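You operate a simulated robot arm through the tools that you are given. There is no shell and no other tool. Be economical: measure what you need, move in short steps, check, and stop when the job is done.

Carry out the task below with a simulated robot arm. There is one attempt and no reset: what you move stays moved.

TASK
Run a basin of warm water up to the blue band.
Fine: plug in, dial on WARM before the tap runs; tap off and dial back on COLD at the end.
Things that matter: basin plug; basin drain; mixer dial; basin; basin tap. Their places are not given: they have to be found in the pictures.

It is judged by the outcome, as a careful person would: the job done as asked, and still so three seconds after it is handed in. It fails if anything else is knocked over, pushed out of place, dropped, spilled or broken.

THE ROBOT
A 6-joint arm with a two-finger parallel gripper, fixed in place. Base frame: the origin is at the foot of the arm, x ahead of it, y to its left, z up. Lengths are in mm, angles in degrees, forces in N, time in s.
With the tool pointing down near the work surface it reaches from about 260 to 680 mm from the base axis. Its first joint turns from -66.0 to 66.0 degrees. Payload 2.9 kg.
Tool frame: the origin (TCP) lies between the finger pads and is the grasp point; the fingertips stand 30 mm ahead of it; z points along the fingers, y is the line along which they close. The gripper opens to 110 mm. The fingers are 20 mm wide and 10 mm thick; the gripper's body (48 by 112 mm) begins 55 mm behind the TCP.
Orientation is told as [roll, pitch, yaw] about the base's x, y, z axes, in that order, counted from this pose: with the fingers straight down and closing along the base's y, the tool's x points along the base's -x, its y along +y and its z along -z.

THE INTERFACE
- The arm moves only by the tool move_arm. Its arguments are lists of equal length, an entry for each row: "delta_rot": the turn, a rotation vector about the tool's x, y, z in degrees, a list of three; "travel": the shift along the tool's x, y, z in cm, a list of three; "gripper": the gripper command, from -1 (shut) to 1 (fully open), values between in proportion. In form: {"delta_rot": [[wx, wy, wz], ...], "travel": [[tx, ty, tz], ...], "gripper": [gripper, ...]}. A call has 1 to 8 rows; each row shifts and turns the commanded pose from where the row before left it, along the tool's axes as they then stand. A row lasts 0.2 s, in which the tool goes at most 50 mm and 8.6 degrees; a call with a longer step from one row to the next is refused whole, and so is a gripper value outside its range. A pose out of reach is approached as far as the arm can. The call stops where the force on the tool passes 70 N (or 10 N more than at its start, if that is more) or the arm is blocked; 0.2 s more then pass. The fingers move at their own pace (about 108 mm/s each) and stop on an object; they squeeze with about 24 N. The grip force told is the motor's: it shows also when the fingers shut on nothing. Time passes only in rows, and 0.2 s behind the last, so rows that do not move let the fingers close. It gives the time, the measured TCP pose, the force on the tool (base axes), the opening and the grip force at its end, in the units of the frame above (readings bear some noise), and new pictures: "show" is both (left out), scene, wrist or none.
- Cameras (640 x 400 px; columns grow to the right, rows downward): "scene" is fixed at [92.1, 443, 1394.4]; the picture's right is [-0.63, -0.78, 0.00], its down [-0.36, 0.29, -0.89] and it looks along [0.69, -0.56, -0.46] (base axes); focal length 273 px, centre (320, 200). "wrist" rides on the gripper at [-36, 0, -57] in the tool frame; the picture's right is [0.00, -1.00, 0.00], its down [0.97, 0.00, -0.24] and it looks along [0.24, 0.00, 0.97] (tool axes); focal length 218 px, centre (320, 200).
- measure_at(camera, pixels): for up to 12 pixels [column, row] of the newest picture of that camera ("zoom" is the newest enlarged one), the place [x, y, z] in the base frame of the surface seen there, good to about 2 mm. No time passes.
- zoom(camera, box): a new picture of the part [left, top, right, bottom] of that camera's present view, enlarged. No time passes.
- close_job(): hands the job in; it is judged then, once.

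Work in short steps. Measure before you move; look again where a grasp or a placing could have gone wrong, and mend it. You have 80 turns and 120 pictures in all, the two below and enlarged ones among them. Open the gripper and draw the arm clear of the work before you hand the job in, unless the task says otherwise; then end with one line.

The tools are called after "Call:" by a JSON object that holds its "op" and its "data". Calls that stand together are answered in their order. move_arm: Moves the arm, as the interface text tells. Its arguments: {"type":"object","properties":{"delta_rot":{"type":"array","items":{"type":"array","items":{"type":"number"}}},"travel":{"type":"array","items":{"type":"array","items":{"type":"number"}}},"gripper":{"type":"array","items":{"type":"number"}},"show":{"type":"string","enum":["both","scene","wrist","none"]}},"required":["delta_rot","travel","gripper"]} The other tools are called the same way: measure_at (camera, pixels) gives the place of the surface under pixels of a picture; zoom (camera, box) takes an enlarged picture of a part of a camera's view; close_job () hands the job in.

At the start:

```text
t: 0.0
tool_pos: [461.5, -5.8, 1225.4]
tool_rot: [0.0, 0.1, 0.1]
force: [-1.0, 0.6, -0.1]
gripper_width: 109.7
grip_force: 0.0
```

scene: 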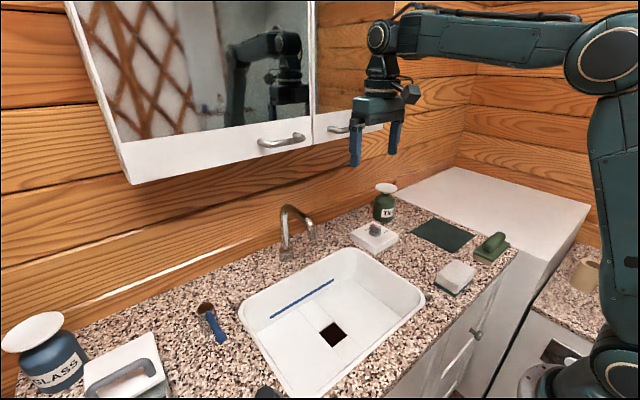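
wrist: 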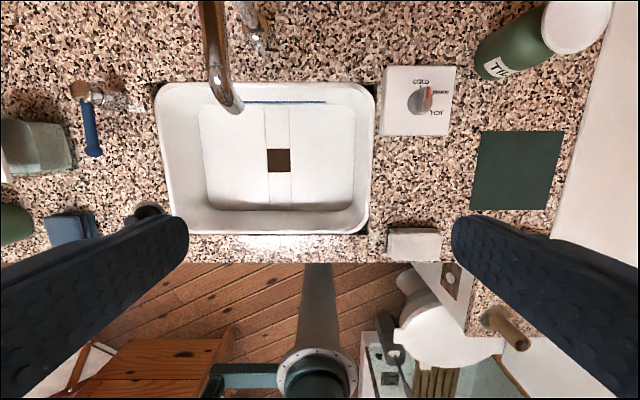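

I see the basin, its square drain at wrist (278,160), a dial at (422,98), a blue lever at (90,125) and a dark round thing at (148,210). I zoom in to identify them.

Call:
{"op": "zoom", "data": {"camera": "wrist", "box": [0, 60, 200, 260]}}

Call:
{"op": "zoom", "data": {"camera": "wrist", "box": [360, 50, 480, 150]}}

Call:
{"op": "zoom", "data": {"camera": "scene", "box": [180, 180, 440, 400]}}

Call:
{"op": "measure_at", "data": {"camera": "wrist", "pixels": [[278, 160], [268, 150], [290, 171], [148, 208], [90, 90], [92, 150], [118, 98], [422, 98], [400, 80], [232, 105], [252, 20], [285, 102]]}}

```text
2.00 times, centred on (100, 160) of wrist
```

zoom: 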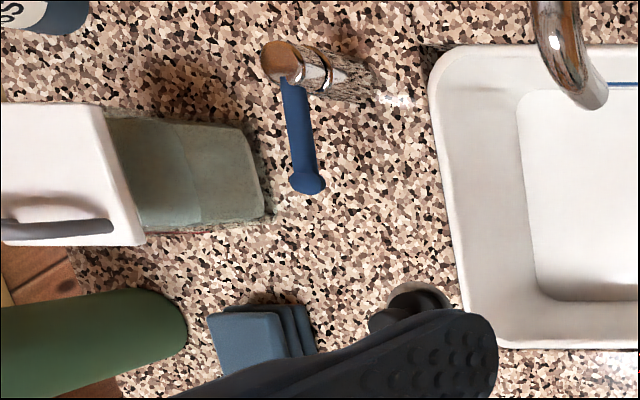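

```text
4.00 times, centred on (420, 100) of wrist
```

zoom: 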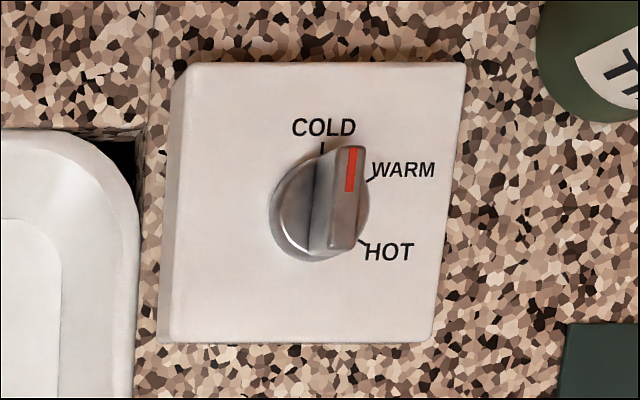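

```text
1.82 times, centred on (310, 290) of scene
```

zoom: 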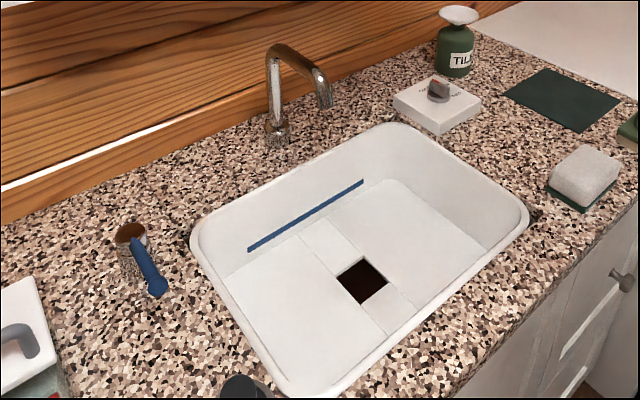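

```text
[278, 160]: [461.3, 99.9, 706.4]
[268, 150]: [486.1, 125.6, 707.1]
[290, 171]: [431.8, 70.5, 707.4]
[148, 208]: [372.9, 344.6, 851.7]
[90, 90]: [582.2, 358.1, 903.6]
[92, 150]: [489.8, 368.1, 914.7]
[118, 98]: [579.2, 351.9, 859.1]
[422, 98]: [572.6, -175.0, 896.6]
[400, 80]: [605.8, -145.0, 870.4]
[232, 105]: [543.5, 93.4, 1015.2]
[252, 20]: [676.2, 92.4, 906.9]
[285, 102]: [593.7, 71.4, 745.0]
```

The dial is at about (573,-175), the lever tap at (582,358), and the band at z≈745. The dark round thing near (373,345) is probably the plug, so I move over that side for a look.

Call:
{"op": "move_arm", "data": {"delta_rot": [[0, 0, 0], [0, 0, 0], [0, 0, 0], [0, 0, 0], [0, 0, 0], [0, 0, 0]], "travel": [[2, 4.5, 0], [2, 4.5, 0], [2, 4.5, 0], [1, 4.8, 0], [0, 4.9, 0], [0, 4.9, 0]], "gripper": [1, 1, 1, 1, 1, 1], "show": "both"}}

```text
t: 1.4
tool_pos: [390.5, 274.2, 1226.3]
tool_rot: [0.0, 0.0, 0.1]
force: [-0.2, 0.4, -0.7]
gripper_width: 110.3
grip_force: 0.3
```

scene: 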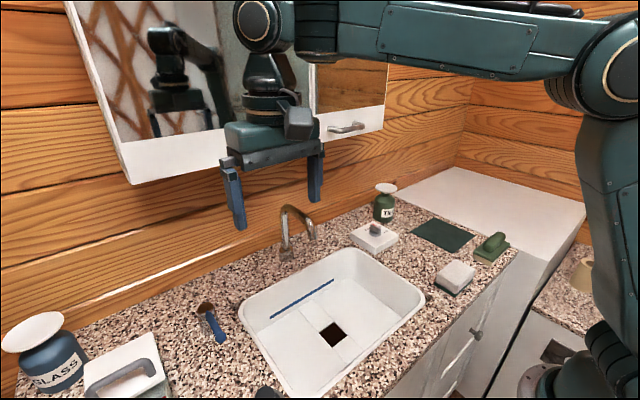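
wrist: 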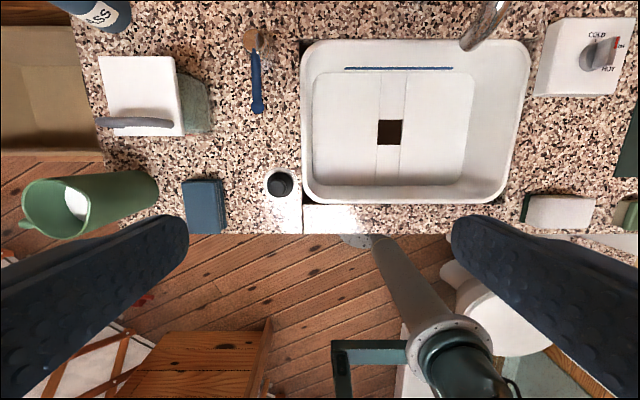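

Call:
{"op": "zoom", "data": {"camera": "wrist", "box": [170, 140, 330, 240]}}

Call:
{"op": "measure_at", "data": {"camera": "wrist", "pixels": [[280, 183], [271, 183], [290, 183], [280, 173], [280, 193], [267, 196], [290, 200], [205, 205], [390, 132], [256, 40], [257, 75], [257, 106]]}}

Call:
{"op": "zoom", "data": {"camera": "wrist", "box": [350, 100, 430, 160]}}

Call:
{"op": "zoom", "data": {"camera": "wrist", "box": [210, 20, 310, 130]}}

```text
4.00 times, centred on (250, 190) of wrist
```

zoom: 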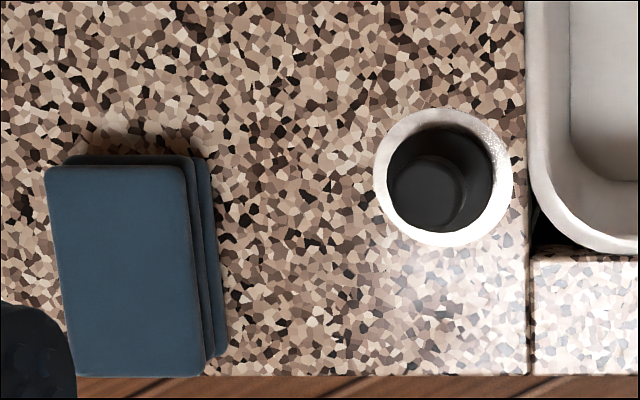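

```text
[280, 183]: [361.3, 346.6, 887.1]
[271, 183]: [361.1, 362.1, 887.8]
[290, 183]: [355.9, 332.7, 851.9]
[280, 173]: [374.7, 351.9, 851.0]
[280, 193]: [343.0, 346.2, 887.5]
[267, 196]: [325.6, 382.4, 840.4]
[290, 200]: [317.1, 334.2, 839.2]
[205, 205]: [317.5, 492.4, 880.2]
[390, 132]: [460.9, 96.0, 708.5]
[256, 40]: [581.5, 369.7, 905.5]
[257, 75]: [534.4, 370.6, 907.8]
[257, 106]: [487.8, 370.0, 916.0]
```

```text
6.67 times, centred on (390, 130) of wrist
```

zoom: 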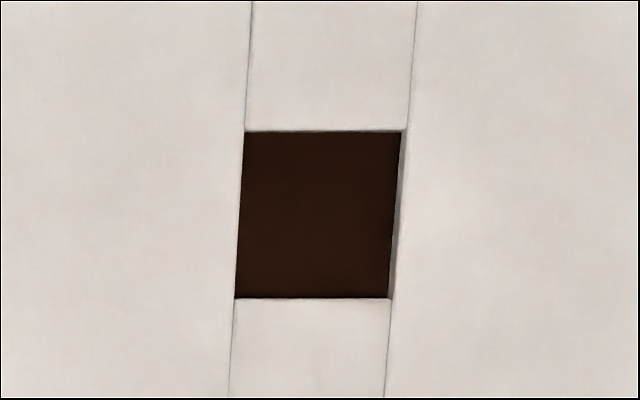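

```text
3.64 times, centred on (260, 75) of wrist
```

zoom: 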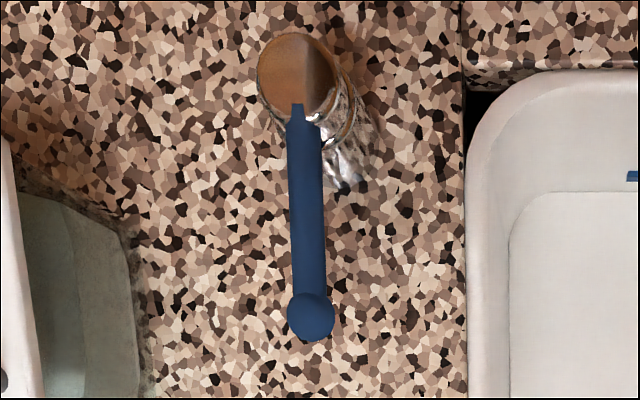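

The plug candidate sits near (355,350) with a black top at z≈887. I go closer to it.

Call:
{"op": "move_arm", "data": {"delta_rot": [[0, 0, 0], [0, 0, 0], [0, 0, 0], [0, 0, 0]], "travel": [[0.8, 2, 4.4], [0.8, 2, 4.4], [0.9, 2, 4.4], [0, 1.4, 4.4]], "gripper": [1, 1, 1, 1], "show": "wrist"}}

```text
t: 2.4
tool_pos: [367.1, 347.3, 1046.8]
tool_rot: [0.0, 0.0, 0.0]
force: [0.1, 1.2, -0.2]
gripper_width: 109.8
grip_force: 0.1
```

wrist: 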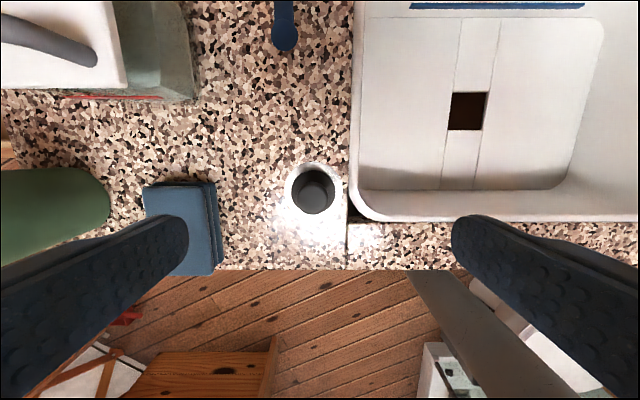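

Call:
{"op": "zoom", "data": {"camera": "wrist", "box": [270, 150, 366, 230]}}

Call:
{"op": "measure_at", "data": {"camera": "wrist", "pixels": [[314, 192], [297, 188], [331, 188], [313, 173], [313, 205], [288, 188], [340, 188], [313, 165], [313, 218], [280, 190], [300, 197], [326, 197]]}}

Call:
{"op": "measure_at", "data": {"camera": "wrist", "pixels": [[450, 111], [484, 111], [468, 94], [468, 128], [468, 111], [445, 111], [489, 111], [468, 89], [468, 134], [500, 5], [358, 100], [352, 150]]}}

```text
5.00 times, centred on (318, 190) of wrist
```

zoom: 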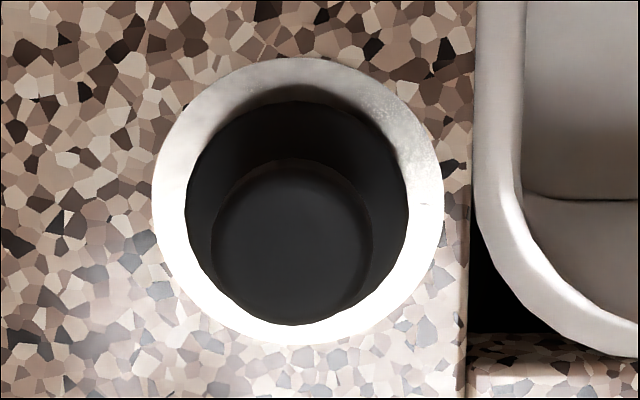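

```text
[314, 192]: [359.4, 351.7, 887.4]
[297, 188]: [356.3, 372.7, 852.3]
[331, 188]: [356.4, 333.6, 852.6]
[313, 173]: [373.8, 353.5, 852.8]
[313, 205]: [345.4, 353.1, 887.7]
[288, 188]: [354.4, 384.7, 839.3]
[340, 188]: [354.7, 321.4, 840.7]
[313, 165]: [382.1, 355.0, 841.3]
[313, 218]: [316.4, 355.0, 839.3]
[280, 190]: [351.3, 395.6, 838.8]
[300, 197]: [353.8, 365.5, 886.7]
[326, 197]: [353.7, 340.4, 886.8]
```

```text
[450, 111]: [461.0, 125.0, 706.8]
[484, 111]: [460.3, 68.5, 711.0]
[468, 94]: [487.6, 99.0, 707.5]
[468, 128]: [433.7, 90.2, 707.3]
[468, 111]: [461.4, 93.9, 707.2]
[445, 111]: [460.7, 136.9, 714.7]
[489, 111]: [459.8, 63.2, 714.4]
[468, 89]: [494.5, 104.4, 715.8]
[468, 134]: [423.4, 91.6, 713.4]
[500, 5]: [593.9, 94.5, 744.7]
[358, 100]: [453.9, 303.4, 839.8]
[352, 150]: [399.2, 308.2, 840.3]
```

Call:
{"op": "measure_at", "data": {"camera": "scene", "pixels": [[311, 243], [312, 232], [300, 212], [287, 208], [285, 230], [284, 255], [373, 229], [203, 308], [221, 340], [212, 325], [275, 318], [331, 280]]}}

Call:
{"op": "zoom", "data": {"camera": "scene", "box": [170, 270, 250, 360]}}

Call:
{"op": "zoom", "data": {"camera": "scene", "box": [340, 205, 410, 255]}}

```text
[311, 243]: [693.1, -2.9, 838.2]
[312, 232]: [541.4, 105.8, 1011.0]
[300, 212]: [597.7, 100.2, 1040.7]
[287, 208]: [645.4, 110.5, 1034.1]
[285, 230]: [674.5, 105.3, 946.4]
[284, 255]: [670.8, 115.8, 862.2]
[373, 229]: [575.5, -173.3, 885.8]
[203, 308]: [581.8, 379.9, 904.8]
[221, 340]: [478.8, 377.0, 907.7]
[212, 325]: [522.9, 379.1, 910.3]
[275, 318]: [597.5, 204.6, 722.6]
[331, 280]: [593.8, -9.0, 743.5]
```

```text
4.44 times, centred on (210, 315) of scene
```

zoom: 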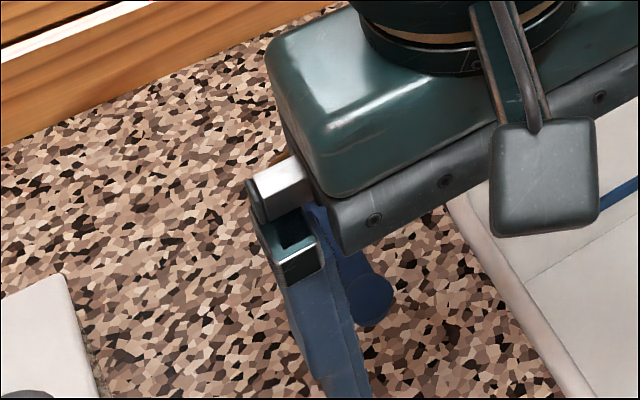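

```text
8.00 times, centred on (375, 230) of scene
```

zoom: 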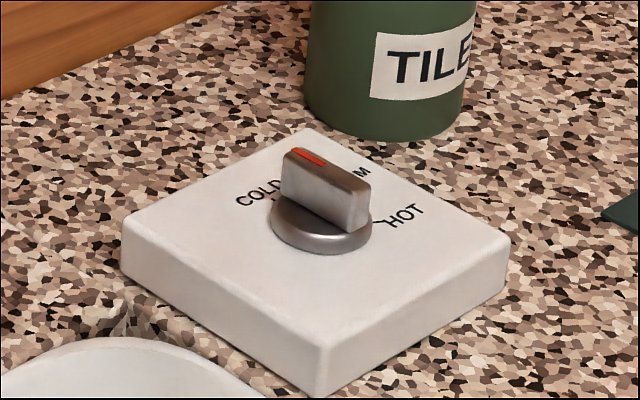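

The plug's knob (about 32 mm wide, top z 887) is centred at about (353,354), and its body top is z 852. I descend over it with a partly closed gripper, stopping with the tips just above the body.

Call:
{"op": "move_arm", "data": {"delta_rot": [[0, 0, 0], [0, 0, 0], [0, 0, 0], [0, 0, 0], [0, 0, 0]], "travel": [[0.7, 0.3, 3.5], [0.7, 0.33, 3.5], [0, 0, 3.5], [0, 0, 2], [0, 0, 0]], "gripper": [0.27, 0.27, 0.27, 0.27, 0.27], "show": "both"}}

```text
t: 3.6
tool_pos: [351.8, 355.9, 924.2]
tool_rot: [0.1, 0.0, 0.0]
force: [0.5, 0.0, 1.0]
gripper_width: 69.7
grip_force: 0.0
```

scene: 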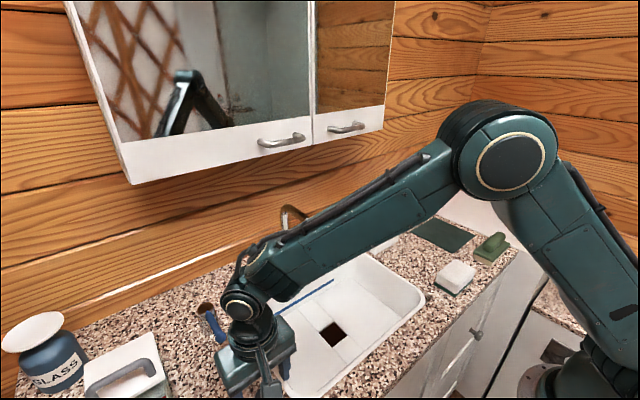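
wrist: 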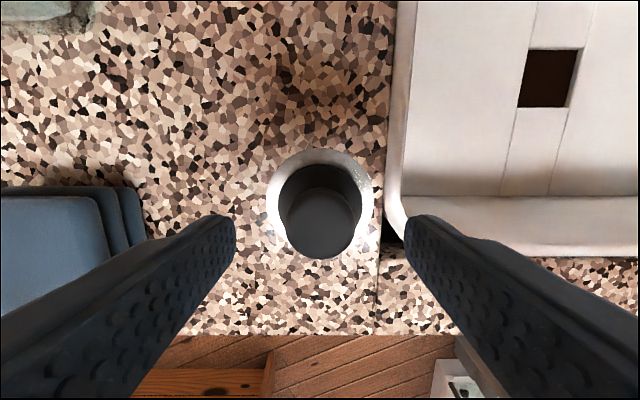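

Call:
{"op": "measure_at", "data": {"camera": "wrist", "pixels": [[320, 225], [290, 225], [350, 225], [320, 197], [320, 252], [320, 172], [284, 190], [357, 190], [272, 200]]}}

Call:
{"op": "zoom", "data": {"camera": "wrist", "box": [240, 130, 400, 280]}}

```text
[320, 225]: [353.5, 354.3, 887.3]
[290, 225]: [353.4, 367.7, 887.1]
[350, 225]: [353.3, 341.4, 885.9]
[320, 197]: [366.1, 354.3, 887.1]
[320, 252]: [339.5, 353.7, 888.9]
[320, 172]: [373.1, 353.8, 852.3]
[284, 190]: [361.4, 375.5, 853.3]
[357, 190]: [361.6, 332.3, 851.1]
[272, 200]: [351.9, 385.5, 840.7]
```

```text
2.67 times, centred on (320, 205) of wrist
```

zoom: 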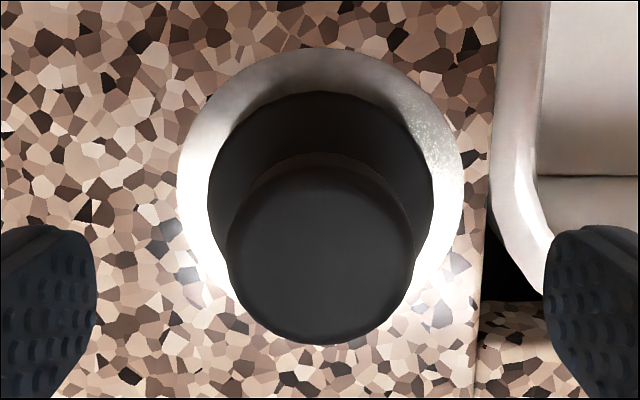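

The knob is centred at (353,354), so the alignment is good to 2 mm. I descend 38 mm and close.

Call:
{"op": "move_arm", "data": {"delta_rot": [[0, 0, 0], [0, 0, 0], [0, 0, 0], [0, 0, 0], [0, 0, 0]], "travel": [[-0.1, -0.15, 2], [0, 0, 1.8], [0, 0, 0], [0, 0, 0], [0, 0, 0]], "gripper": [0.27, 0.27, 0.27, -1, -1], "show": "wrist"}}

```text
t: 4.8
tool_pos: [352.6, 352.4, 886.2]
tool_rot: [0.1, 0.0, 0.0]
force: [0.8, -0.3, 0.2]
gripper_width: 33.4
grip_force: 24.4
```

wrist: 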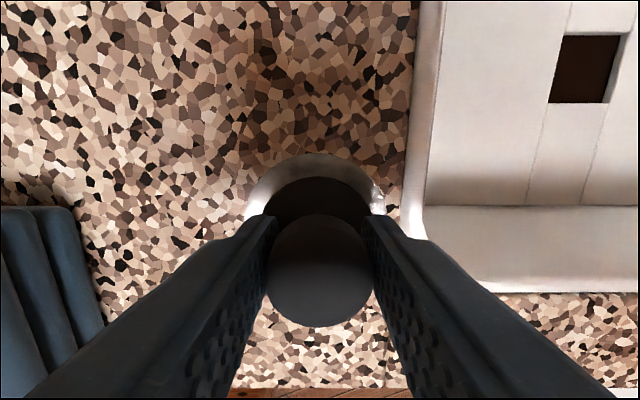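

It holds at 33.4 mm. I lift 60 mm and look.

Call:
{"op": "move_arm", "data": {"delta_rot": [[0, 0, 0], [0, 0, 0], [0, 0, 0], [0, 0, 0]], "travel": [[0, 0, -1], [0, 0, -2], [0, 0, -3], [0, 0, 0]], "gripper": [-1, -1, -1, -1], "show": "wrist"}}

```text
t: 5.8
tool_pos: [353.8, 354.5, 948.4]
tool_rot: [0.0, 0.1, 0.1]
force: [0.1, -0.1, -0.7]
gripper_width: 33.4
grip_force: 24.2
```

wrist: 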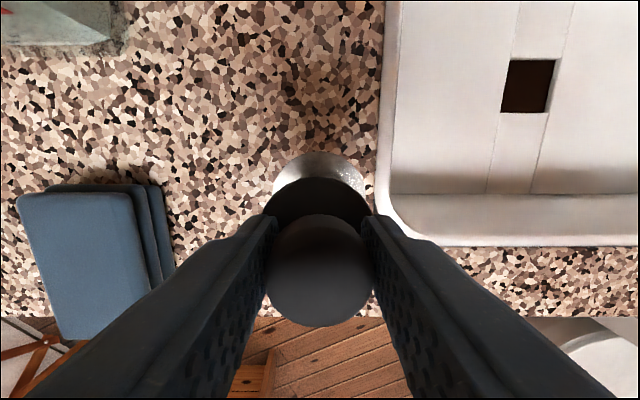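

The plug is lifted, and the white dish stays. I carry it over the drain.

Call:
{"op": "move_arm", "data": {"delta_rot": [[0, 0, 0], [0, 0, 0], [0, 0, 0], [0, 0, 0], [0, 0, 0], [0, 0, 0], [0, 0, 0]], "travel": [[-1.2, -4.28, 0], [-1.2, -4.28, 0], [-1.2, -4.28, 0], [-1.2, -4.28, 0], [-1.2, -4.28, 0], [-1.2, -4.28, 0], [0, 0, 0]], "gripper": [-1, -1, -1, -1, -1, -1, -1], "show": "both"}}

```text
t: 7.4
tool_pos: [423.7, 95.6, 946.7]
tool_rot: [0.0, 0.0, 0.0]
force: [0.5, 0.2, -0.7]
gripper_width: 33.5
grip_force: 24.3
```

scene: 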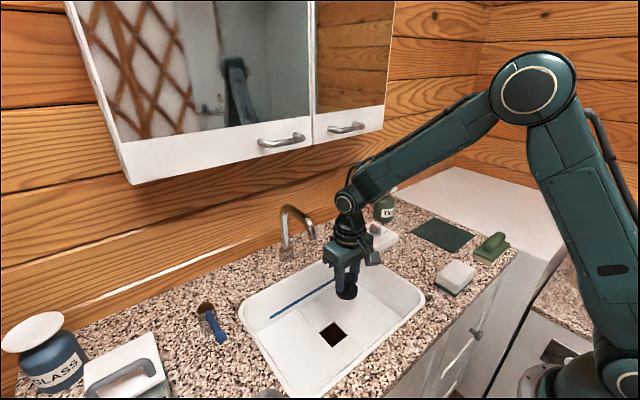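
wrist: 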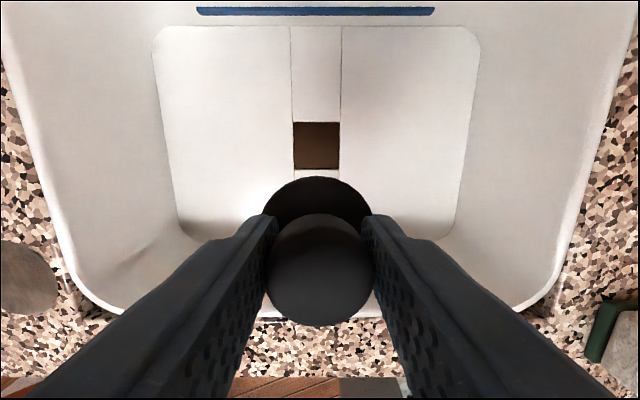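

Call:
{"op": "measure_at", "data": {"camera": "wrist", "pixels": [[291, 145], [295, 145], [342, 145], [338, 145], [316, 119], [316, 124], [316, 166], [316, 173], [316, 145], [316, 8], [316, 14], [316, 22]]}}

Call:
{"op": "zoom", "data": {"camera": "wrist", "box": [270, 105, 366, 181]}}

Call:
{"op": "zoom", "data": {"camera": "scene", "box": [300, 220, 400, 360]}}

```text
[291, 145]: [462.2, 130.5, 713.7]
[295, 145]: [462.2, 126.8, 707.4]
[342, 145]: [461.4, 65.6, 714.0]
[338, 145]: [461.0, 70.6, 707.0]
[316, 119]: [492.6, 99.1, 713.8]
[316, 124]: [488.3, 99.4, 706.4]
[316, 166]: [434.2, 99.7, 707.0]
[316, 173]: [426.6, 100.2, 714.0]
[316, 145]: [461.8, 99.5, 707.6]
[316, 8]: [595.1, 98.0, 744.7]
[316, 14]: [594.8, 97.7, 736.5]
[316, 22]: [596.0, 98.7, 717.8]
```

```text
5.26 times, centred on (318, 143) of wrist
```

zoom: 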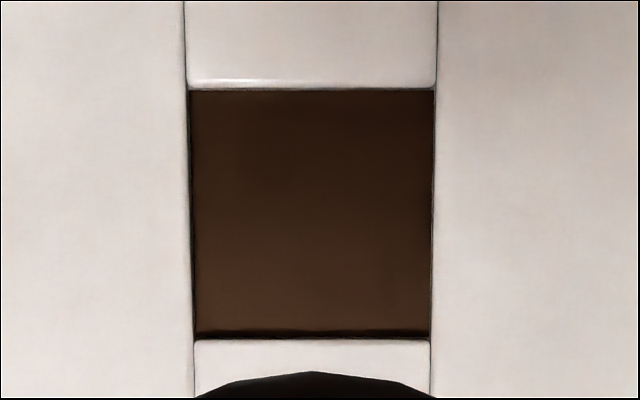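

```text
2.86 times, centred on (350, 290) of scene
```

zoom: 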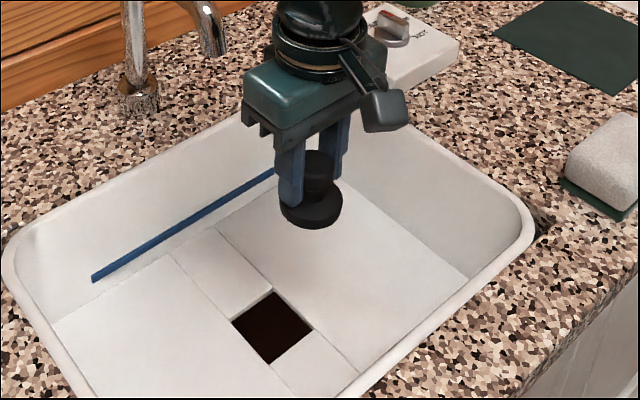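

The drain's centre is about (460.5,98), about 60 mm square and 7 mm deep. I line up, then descend to leave ~20 mm.

Call:
{"op": "move_arm", "data": {"delta_rot": [[0, 0, 0], [0, 0, 0], [0, 0, 0], [0, 0, 0], [0, 0, 0], [0, 0, 0], [0, 0, 0]], "travel": [[-1.8, 0.12, 0], [-1.85, 0.12, 0], [0, 0, 4], [0, 0, 4], [0, 0, 4], [0, 0, 4], [0, 0, 1.2]], "gripper": [-1, -1, -1, -1, -1, -1, -1], "show": "both"}}

```text
t: 9.0
tool_pos: [461.0, 99.5, 774.4]
tool_rot: [0.0, 0.0, -0.1]
force: [0.3, 0.7, 0.1]
gripper_width: 33.2
grip_force: 24.0
```

scene: 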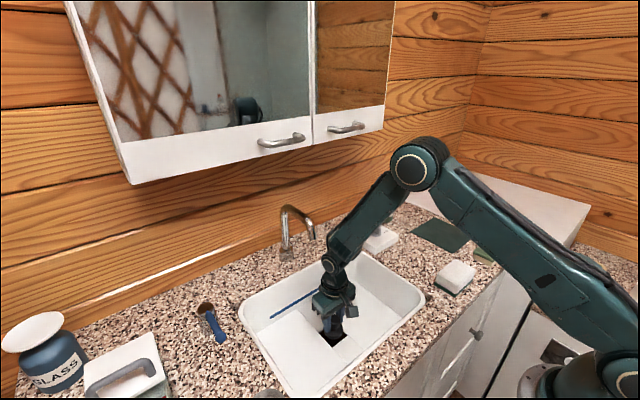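
wrist: 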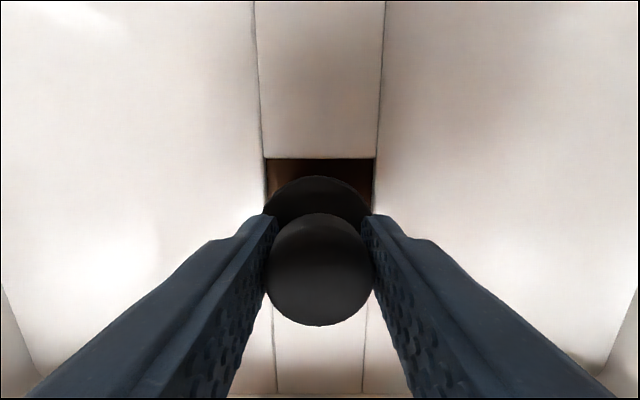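

Centred over the drain. I lower slowly to contact.

Call:
{"op": "move_arm", "data": {"delta_rot": [[0, 0, 0], [0, 0, 0], [0, 0, 0], [0, 0, 0], [0, 0, 0], [0, 0, 0]], "travel": [[0, -0.1, 0.8], [0, 0, 0.5], [0, 0, 0.3], [0, 0, 0.3], [0, 0, 0.15], [0, 0, 0]], "gripper": [-1, -1, -1, -1, -1, -1], "show": "wrist"}}

```text
t: 10.4
tool_pos: [461.1, 97.4, 753.0]
tool_rot: [-0.1, 0.1, 0.0]
force: [-1.4, -0.6, 2.5]
gripper_width: 33.4
grip_force: 23.6
```

wrist: 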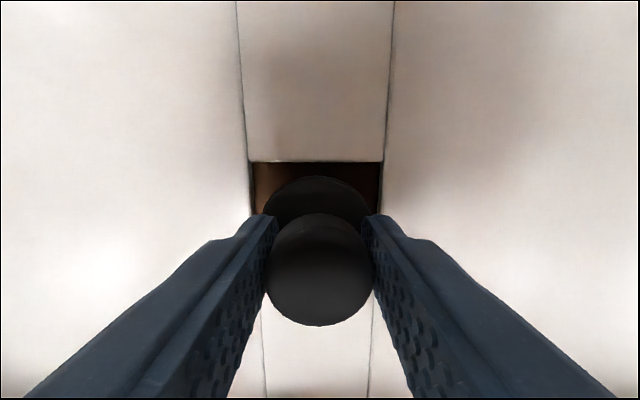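

Call:
{"op": "move_arm", "data": {"delta_rot": [[0, 0, 0], [0, 0, 0], [0, 0, 0]], "travel": [[0, 0, 0.1], [0, 0, 0.1], [0, 0, 0]], "gripper": [-1, -1, -1], "show": "none"}}

```text
t: 11.2
tool_pos: [462.9, 99.4, 752.4]
tool_rot: [0.1, -0.1, 0.1]
force: [-4.7, 5.9, 18.2]
gripper_width: 33.6
grip_force: 24.0
```

It is in contact at the bottom (18 N). I ease up, open and rise.

Call:
{"op": "move_arm", "data": {"delta_rot": [[0, 0, 0], [0, 0, 0], [0, 0, 0], [0, 0, 0], [0, 0, 0], [0, 0, 0], [0, 0, 0]], "travel": [[0, 0, -0.2], [0, 0, 0], [0, 0, 0], [0, 0, -3], [0, 0, -5], [0, 0, -5], [0, 0, -5]], "gripper": [-1, 0.2, 0.2, 0.2, 0.2, 0.2, 0.2], "show": "both"}}

```text
t: 12.8
tool_pos: [460.1, 99.8, 935.3]
tool_rot: [0.1, 0.0, 0.0]
force: [-0.1, 1.0, -0.8]
gripper_width: 66.1
grip_force: 0.0
```

scene: 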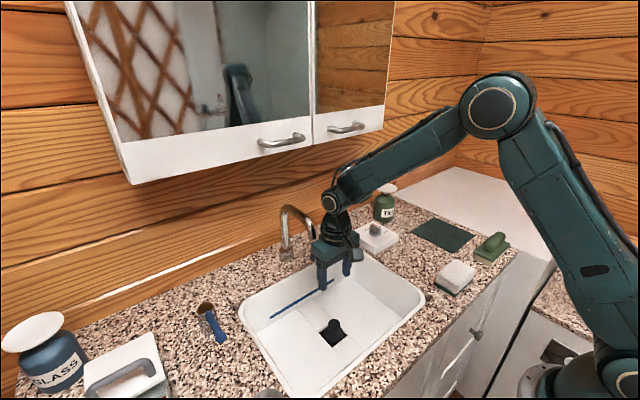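
wrist: 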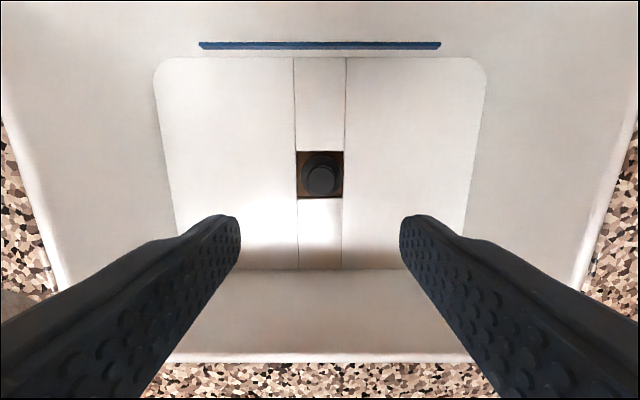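

Call:
{"op": "zoom", "data": {"camera": "wrist", "box": [280, 140, 360, 210]}}

Call:
{"op": "measure_at", "data": {"camera": "wrist", "pixels": [[320, 180], [310, 180], [330, 180], [320, 158], [306, 165], [336, 165]]}}

```text
5.71 times, centred on (320, 175) of wrist
```

zoom: 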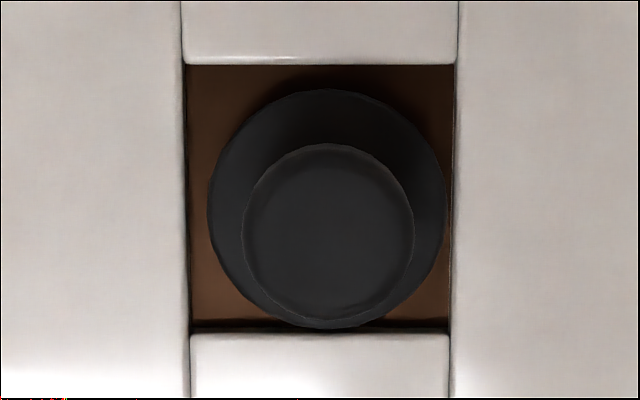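

```text
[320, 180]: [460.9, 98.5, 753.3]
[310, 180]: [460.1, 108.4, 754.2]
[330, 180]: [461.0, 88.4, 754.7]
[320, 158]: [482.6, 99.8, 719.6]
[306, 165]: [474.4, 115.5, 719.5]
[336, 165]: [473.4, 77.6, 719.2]
```

The plug is seated: its body top is at 719.5 and it is centred in the recess. Next I go over the dial for a look straight down.

Call:
{"op": "move_arm", "data": {"delta_rot": [[0, 0, 0], [0, 0, 0], [0, 0, 0], [0, 0, 0], [0, 0, 0], [0, 0, 0], [0, 0, 0]], "travel": [[0, -4, -2.5], [0, -4, -2.5], [-2, -4, -2], [-2, -4, 0], [-2.5, -4, 0], [-2.5, -4, 0], [-2.3, -3.5, 0]], "gripper": [0.2, 0.2, 0.2, 0.2, 0.2, 0.2, 0.2], "show": "both"}}

```text
t: 14.4
tool_pos: [574.4, -177.3, 1005.1]
tool_rot: [0.0, 0.0, 0.0]
force: [-0.7, -0.8, -0.5]
gripper_width: 65.7
grip_force: 0.1
```

scene: 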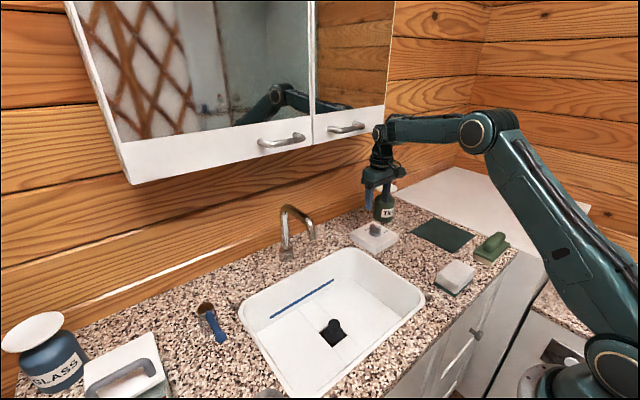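
wrist: 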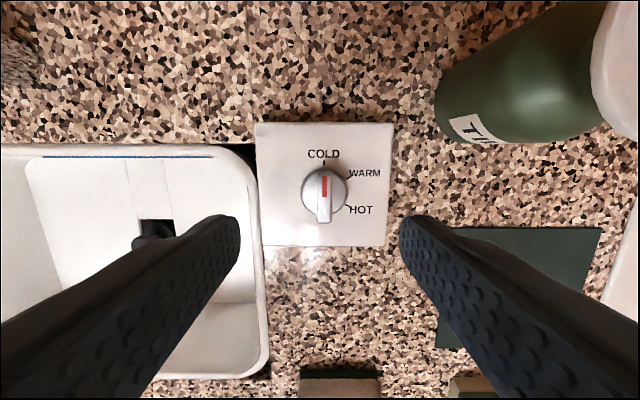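

Call:
{"op": "zoom", "data": {"camera": "wrist", "box": [284, 138, 392, 242]}}

Call:
{"op": "measure_at", "data": {"camera": "wrist", "pixels": [[324, 200], [325, 180], [324, 217], [318, 198], [330, 198], [324, 163], [348, 176], [347, 206], [308, 190], [343, 190], [325, 172], [300, 230]]}}

```text
3.85 times, centred on (338, 190) of wrist
```

zoom: 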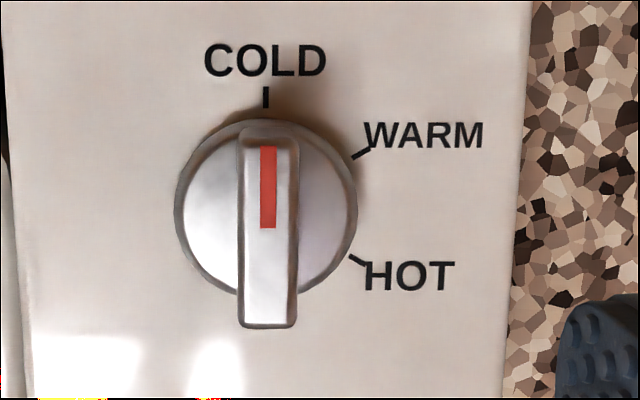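

```text
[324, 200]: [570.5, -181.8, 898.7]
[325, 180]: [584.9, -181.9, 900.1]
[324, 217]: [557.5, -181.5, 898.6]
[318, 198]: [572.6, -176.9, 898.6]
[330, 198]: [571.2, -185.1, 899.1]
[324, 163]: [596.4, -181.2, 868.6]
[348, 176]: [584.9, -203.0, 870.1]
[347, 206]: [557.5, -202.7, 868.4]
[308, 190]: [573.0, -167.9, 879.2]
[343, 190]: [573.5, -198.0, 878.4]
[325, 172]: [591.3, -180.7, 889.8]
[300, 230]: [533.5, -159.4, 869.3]
```

WARM is 60° clockwise from COLD, and the pointer is on COLD. The blade is centred at about (571.5,-181.5), top 899, with the disc at 879. I check the bottle's place for clearance before going down.

Call:
{"op": "measure_at", "data": {"camera": "wrist", "pixels": [[440, 100], [455, 60], [500, 60], [560, 100], [600, 60], [470, 130], [440, 120]]}}

Call:
{"op": "move_arm", "data": {"delta_rot": [[0, 0, 0], [0, 0, 0], [0, 0, 0], [0, 0, 0]], "travel": [[0.3, -0.4, 2], [0, 0, 2.5], [0, 0, 1.5], [0, 0, 0]], "gripper": [-0.2, -0.2, -0.3, -0.3], "show": "wrist"}}

```text
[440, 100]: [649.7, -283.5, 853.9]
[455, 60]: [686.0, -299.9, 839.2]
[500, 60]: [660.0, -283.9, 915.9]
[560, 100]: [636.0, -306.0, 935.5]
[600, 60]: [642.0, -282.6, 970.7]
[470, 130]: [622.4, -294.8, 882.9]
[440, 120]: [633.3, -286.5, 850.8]
```

```text
t: 15.4
tool_pos: [569.9, -182.0, 945.3]
tool_rot: [0.0, 0.1, 0.0]
force: [-0.7, 0.3, -0.1]
gripper_width: 38.7
grip_force: 0.0
```

wrist: 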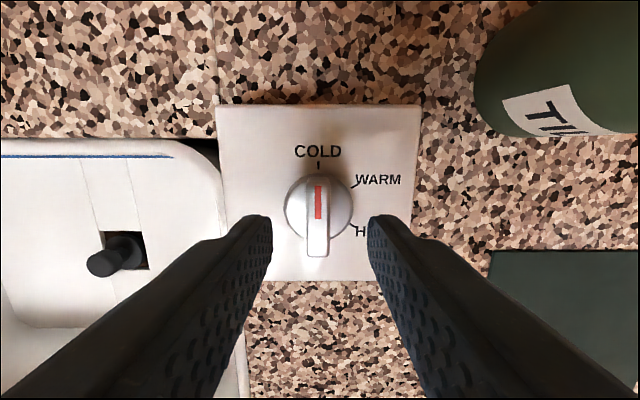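

Call:
{"op": "measure_at", "data": {"camera": "wrist", "pixels": [[318, 180], [318, 252], [318, 220], [309, 220], [328, 220], [288, 205], [349, 205], [318, 162], [353, 185], [354, 228]]}}

Call:
{"op": "zoom", "data": {"camera": "wrist", "box": [260, 130, 410, 270]}}

```text
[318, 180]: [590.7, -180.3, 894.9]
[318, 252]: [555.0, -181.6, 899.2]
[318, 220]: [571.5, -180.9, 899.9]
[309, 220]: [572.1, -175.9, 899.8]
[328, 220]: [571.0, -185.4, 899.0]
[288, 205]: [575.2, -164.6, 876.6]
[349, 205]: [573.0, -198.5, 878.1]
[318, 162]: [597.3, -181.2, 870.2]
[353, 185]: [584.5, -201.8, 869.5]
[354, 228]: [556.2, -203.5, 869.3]
```

```text
2.86 times, centred on (335, 200) of wrist
```

zoom: 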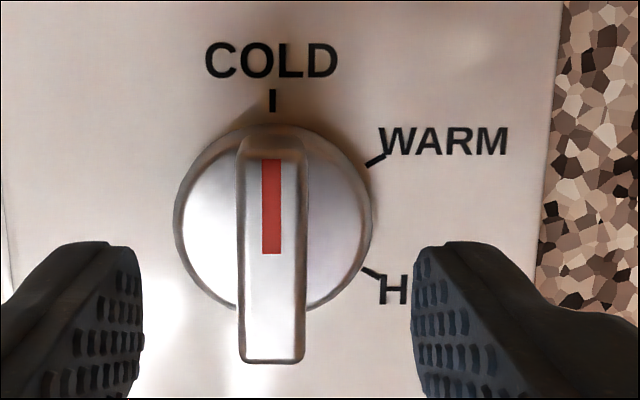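

I line up to (571.4,-181), go down to TCP 911 and close on the blade.

Call:
{"op": "move_arm", "data": {"delta_rot": [[0, 0, 0], [0, 0, 0], [0, 0, 0], [0, 0, 0], [0, 0, 0]], "travel": [[-0.15, 0.1, 1.7], [0, 0, 1.7], [0, 0, 0], [0, 0, 0], [0, 0, 0]], "gripper": [-0.3, -0.3, -0.3, -1, -1], "show": "wrist"}}

```text
t: 16.6
tool_pos: [572.5, -179.7, 910.6]
tool_rot: [0.0, 0.0, 0.1]
force: [-0.6, 8.0, 0.5]
gripper_width: 12.1
grip_force: 44.8
```

wrist: 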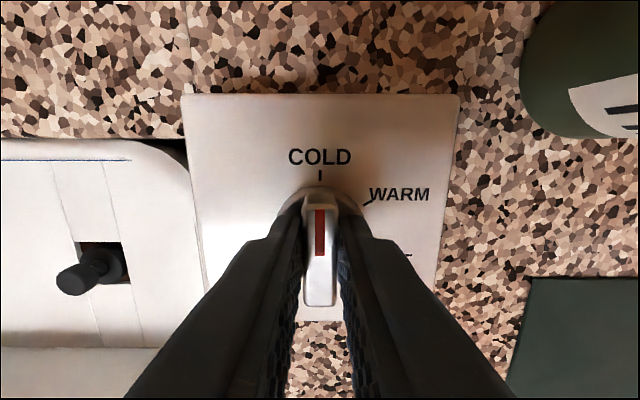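

The blade is gripped (12 mm). I turn 30° clockwise first and check that force stays low.

Call:
{"op": "move_arm", "data": {"delta_rot": [[0, 0, 0], [0, 0, 7.5], [0, 0, 7.5], [0, 0, 7.5], [0, 0, 7.5], [0, 0, 0]], "travel": [[0, 0.05, 0], [0, 0, 0], [0, 0, 0], [0, 0, 0], [0, 0, 0], [0, 0, 0]], "gripper": [-1, -1, -1, -1, -1, -1], "show": "wrist"}}

```text
t: 18.0
tool_pos: [571.3, -181.9, 910.9]
tool_rot: [0.0, -0.1, -30.3]
force: [0.0, -11.0, 0.9]
gripper_width: 12.4
grip_force: 45.1
```

wrist: 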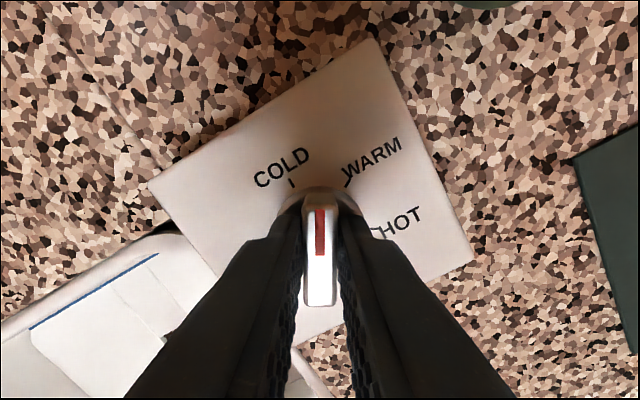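

The dial turns with the tool. I turn the remaining 30°.

Call:
{"op": "move_arm", "data": {"delta_rot": [[0, 0, 7.5], [0, 0, 7.5], [0, 0, 7.5], [0, 0, 7.5], [0, 0, 0]], "travel": [[0, 0, 0], [0, 0, 0], [0, 0, 0], [0, 0, 0], [0, 0, 0]], "gripper": [-1, -1, -1, -1, -1], "show": "wrist"}}

```text
t: 19.2
tool_pos: [570.7, -182.0, 909.6]
tool_rot: [-0.2, 0.1, -60.3]
force: [-14.4, -18.6, 7.1]
gripper_width: 12.3
grip_force: 45.4
```

wrist: 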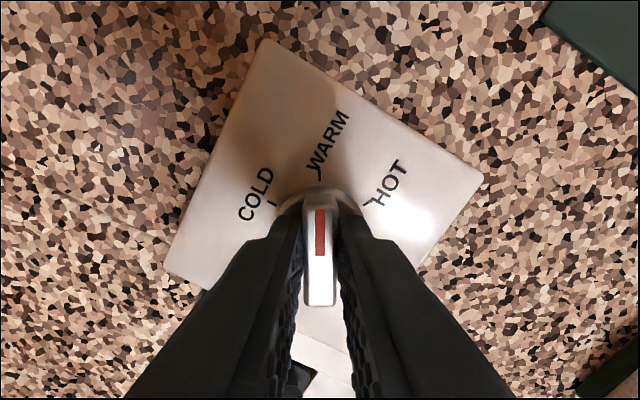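

The pointer faces the WARM tick. I open, rise and check.

Call:
{"op": "move_arm", "data": {"delta_rot": [[0, 0, 0], [0, 0, 0], [0, 0, 0], [0, 0, 0], [0, 0, 0]], "travel": [[0, 0, 0], [0, 0, 0], [0, 0, -3], [0, 0, -4], [0, 0, -4]], "gripper": [-0.3, -0.3, -0.3, -0.3, -0.3], "show": "wrist"}}

Call:
{"op": "zoom", "data": {"camera": "wrist", "box": [240, 120, 400, 260]}}

```text
t: 20.4
tool_pos: [571.8, -178.3, 1021.2]
tool_rot: [0.0, -0.1, -60.0]
force: [0.0, 0.1, -0.7]
gripper_width: 38.6
grip_force: 0.0
```

wrist: 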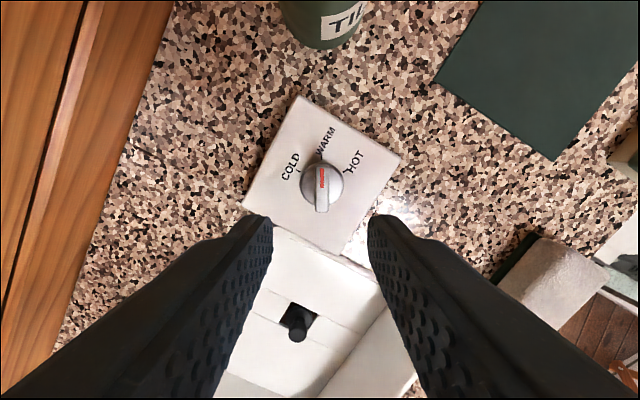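

```text
2.86 times, centred on (320, 190) of wrist
```

zoom: 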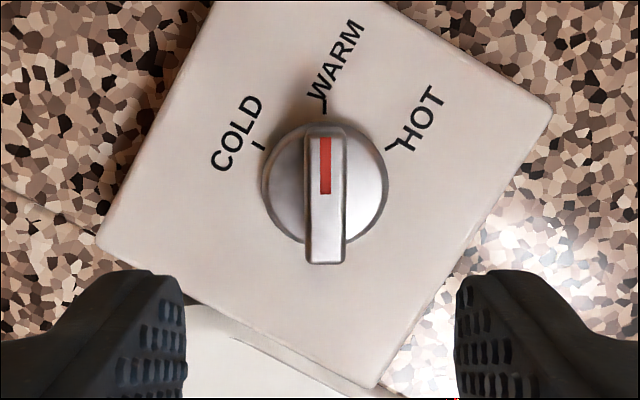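

The dial is on WARM. I turn the tool back while rising, then head for the lever.

Call:
{"op": "move_arm", "data": {"delta_rot": [[0, 0, -7.5], [0, 0, -7.5], [0, 0, -7.5], [0, 0, -7.5], [0, 0, -7.5], [0, 0, -7.5], [0, 0, -7.5], [0, 0, -7.5]], "travel": [[0, 0, -1.5], [0, 0, -1.5], [0, 0, -1.5], [0, 0, -1.5], [0, 0, -1.5], [0, 0, -1.5], [0, 0, -1.5], [0, 0, -1.5]], "gripper": [-0.3, -0.3, -0.3, -0.3, -0.3, -0.3, -0.3, -0.3], "show": "none"}}

Call:
{"op": "move_arm", "data": {"delta_rot": [[0, 0, 0], [0, 0, 0], [0, 0, 0], [0, 0, 0], [0, 0, 0], [0, 0, 0], [0, 0, 0], [0, 0, 0]], "travel": [[3, 3.5, 0], [3, 3.5, 0], [3, 3.5, 0], [3, 3.5, 0], [0, 4.9, 0], [0, 4.9, 0], [0, 4.9, 0], [0, 4.9, 0]], "gripper": [-0.3, -0.3, -0.3, -0.3, -0.3, -0.3, -0.3, -0.3], "show": "none"}}

Call:
{"op": "move_arm", "data": {"delta_rot": [[0, 0, 0], [0, 0, 0], [0, 0, 0], [0, 0, 0], [0, 0, 0]], "travel": [[0, 4.9, 0], [0, 4.9, 0], [0, 4.9, 0], [0, 4.9, 0], [0, 1, 0]], "gripper": [-0.3, -0.3, -0.3, -0.3, -0.3], "show": "both"}}

```text
t: 22.2
tool_pos: [572.9, -178.1, 1139.9]
tool_rot: [0.0, 0.0, 0.1]
force: [0.2, -0.2, -0.2]
gripper_width: 38.6
grip_force: 0.0
```

```text
t: 24.0
tool_pos: [450.5, 156.8, 1142.3]
tool_rot: [0.0, 0.0, 0.0]
force: [-0.2, 0.5, -0.6]
gripper_width: 38.7
grip_force: 0.0
```

```text
t: 25.2
tool_pos: [452.1, 361.4, 1140.2]
tool_rot: [0.1, 0.0, 0.0]
force: [-0.3, -0.1, -0.5]
gripper_width: 38.5
grip_force: 0.0
```

scene: 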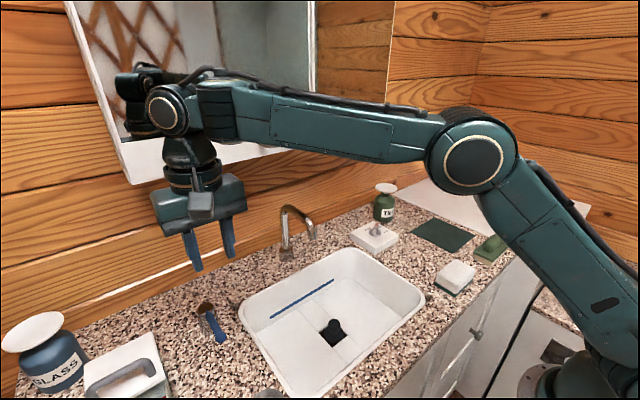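
wrist: 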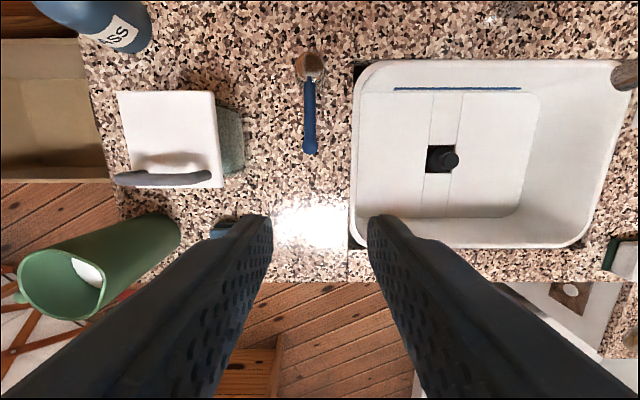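

Call:
{"op": "zoom", "data": {"camera": "wrist", "box": [255, 30, 365, 170]}}

Call:
{"op": "zoom", "data": {"camera": "scene", "box": [180, 285, 250, 360]}}

Call:
{"op": "measure_at", "data": {"camera": "wrist", "pixels": [[309, 60], [310, 75], [310, 82], [310, 100], [310, 120], [310, 140], [310, 148], [320, 85], [303, 110], [316, 110], [310, 153]]}}

```text
2.86 times, centred on (310, 100) of wrist
```

zoom: 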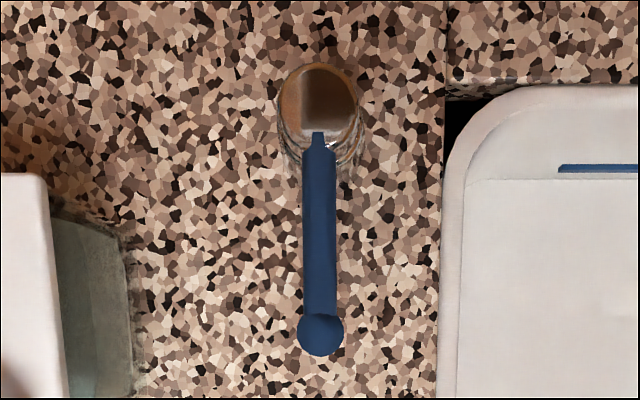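

```text
5.33 times, centred on (215, 322) of scene
```

zoom: 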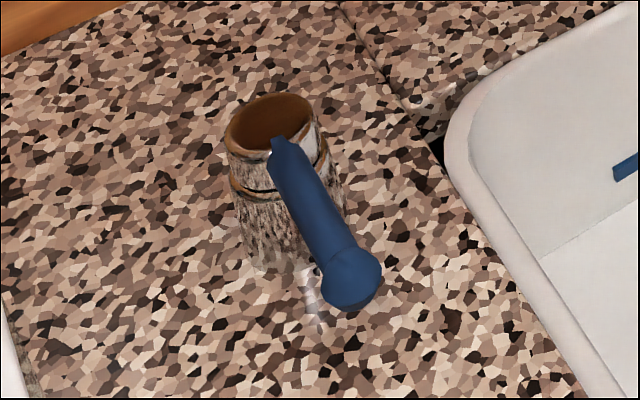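

```text
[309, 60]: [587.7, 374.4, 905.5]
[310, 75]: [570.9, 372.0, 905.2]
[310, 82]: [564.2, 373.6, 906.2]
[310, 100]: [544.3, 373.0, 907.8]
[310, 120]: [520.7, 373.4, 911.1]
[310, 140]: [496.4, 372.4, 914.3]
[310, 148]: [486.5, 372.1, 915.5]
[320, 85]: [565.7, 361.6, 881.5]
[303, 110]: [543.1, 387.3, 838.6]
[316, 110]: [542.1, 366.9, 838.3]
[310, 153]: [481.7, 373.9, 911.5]
```

Call:
{"op": "measure_at", "data": {"camera": "wrist", "pixels": [[175, 120], [160, 178], [230, 140], [210, 180], [240, 160], [215, 110]]}}

Call:
{"op": "move_arm", "data": {"delta_rot": [[0, 0, 0], [0, 0, 0], [0, 0, 0], [0, 0, 0], [0, 0, 0]], "travel": [[-2, 0.6, 3], [-2, 0.55, 3], [0, 0, 4.5], [0, 0, 4.5], [0, 0, 1]], "gripper": [-0.3, -0.3, -0.3, -0.3, -0.3], "show": "both"}}

```text
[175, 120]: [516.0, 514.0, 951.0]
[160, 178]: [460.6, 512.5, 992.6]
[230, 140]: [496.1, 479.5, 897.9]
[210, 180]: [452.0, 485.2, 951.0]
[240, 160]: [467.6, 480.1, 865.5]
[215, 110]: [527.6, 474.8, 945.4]
```

```text
t: 26.4
tool_pos: [493.4, 374.7, 982.2]
tool_rot: [0.0, 0.0, 0.0]
force: [-0.3, -0.6, 0.0]
gripper_width: 38.5
grip_force: 0.3
```

scene: 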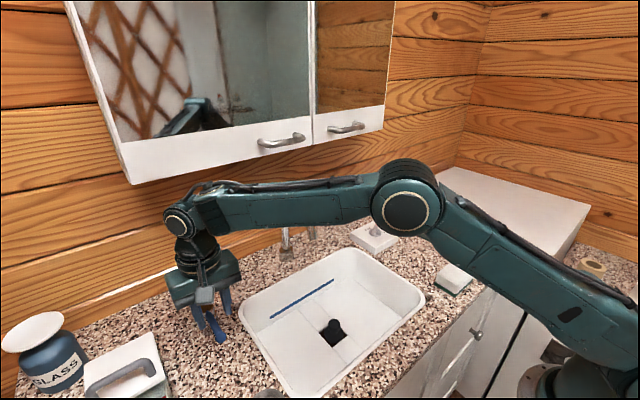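
wrist: 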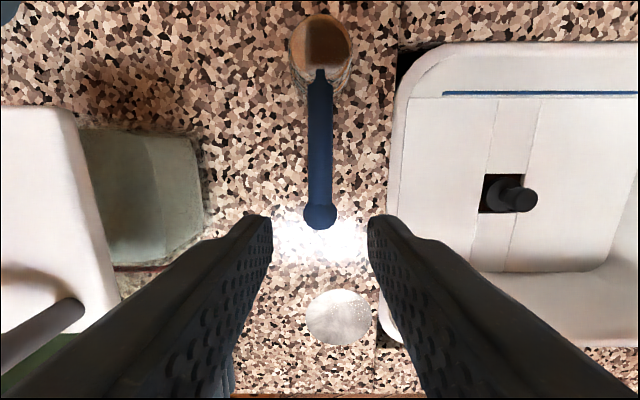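

Clear of the neighbours (box edge y≥475). I go down to 912 and close on the lever near its bulb.

Call:
{"op": "move_arm", "data": {"delta_rot": [[0, 0, 0], [0, 0, 0], [0, 0, 0], [0, 0, 0], [0, 0, 0]], "travel": [[0, 0, 3.5], [0, 0, 3.5], [0, 0, 0], [0, 0, 0], [0, 0, 0]], "gripper": [-0.3, -0.3, -0.3, -1, -1], "show": "both"}}

```text
t: 27.6
tool_pos: [493.8, 375.5, 909.7]
tool_rot: [0.0, 0.0, 0.0]
force: [-0.5, -0.3, -1.9]
gripper_width: 14.3
grip_force: 44.8
```

scene: 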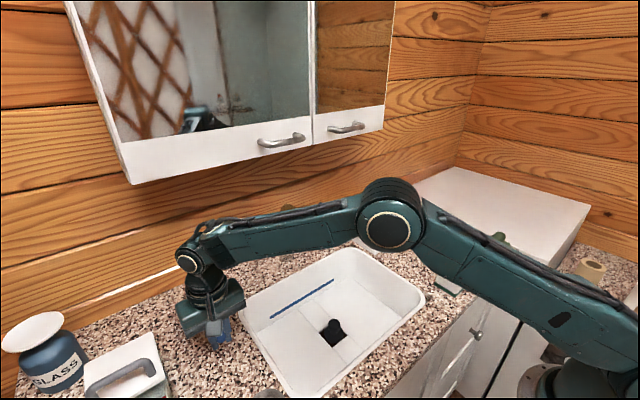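
wrist: 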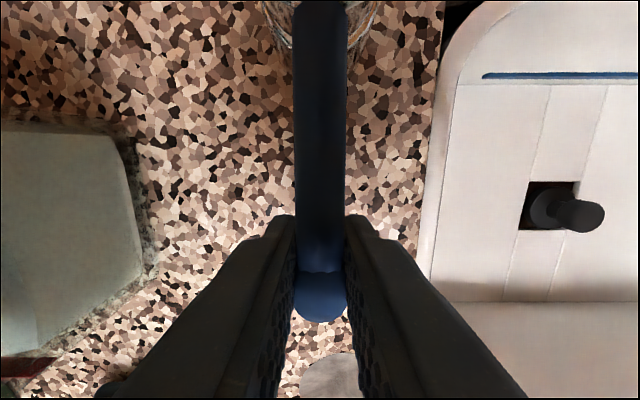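

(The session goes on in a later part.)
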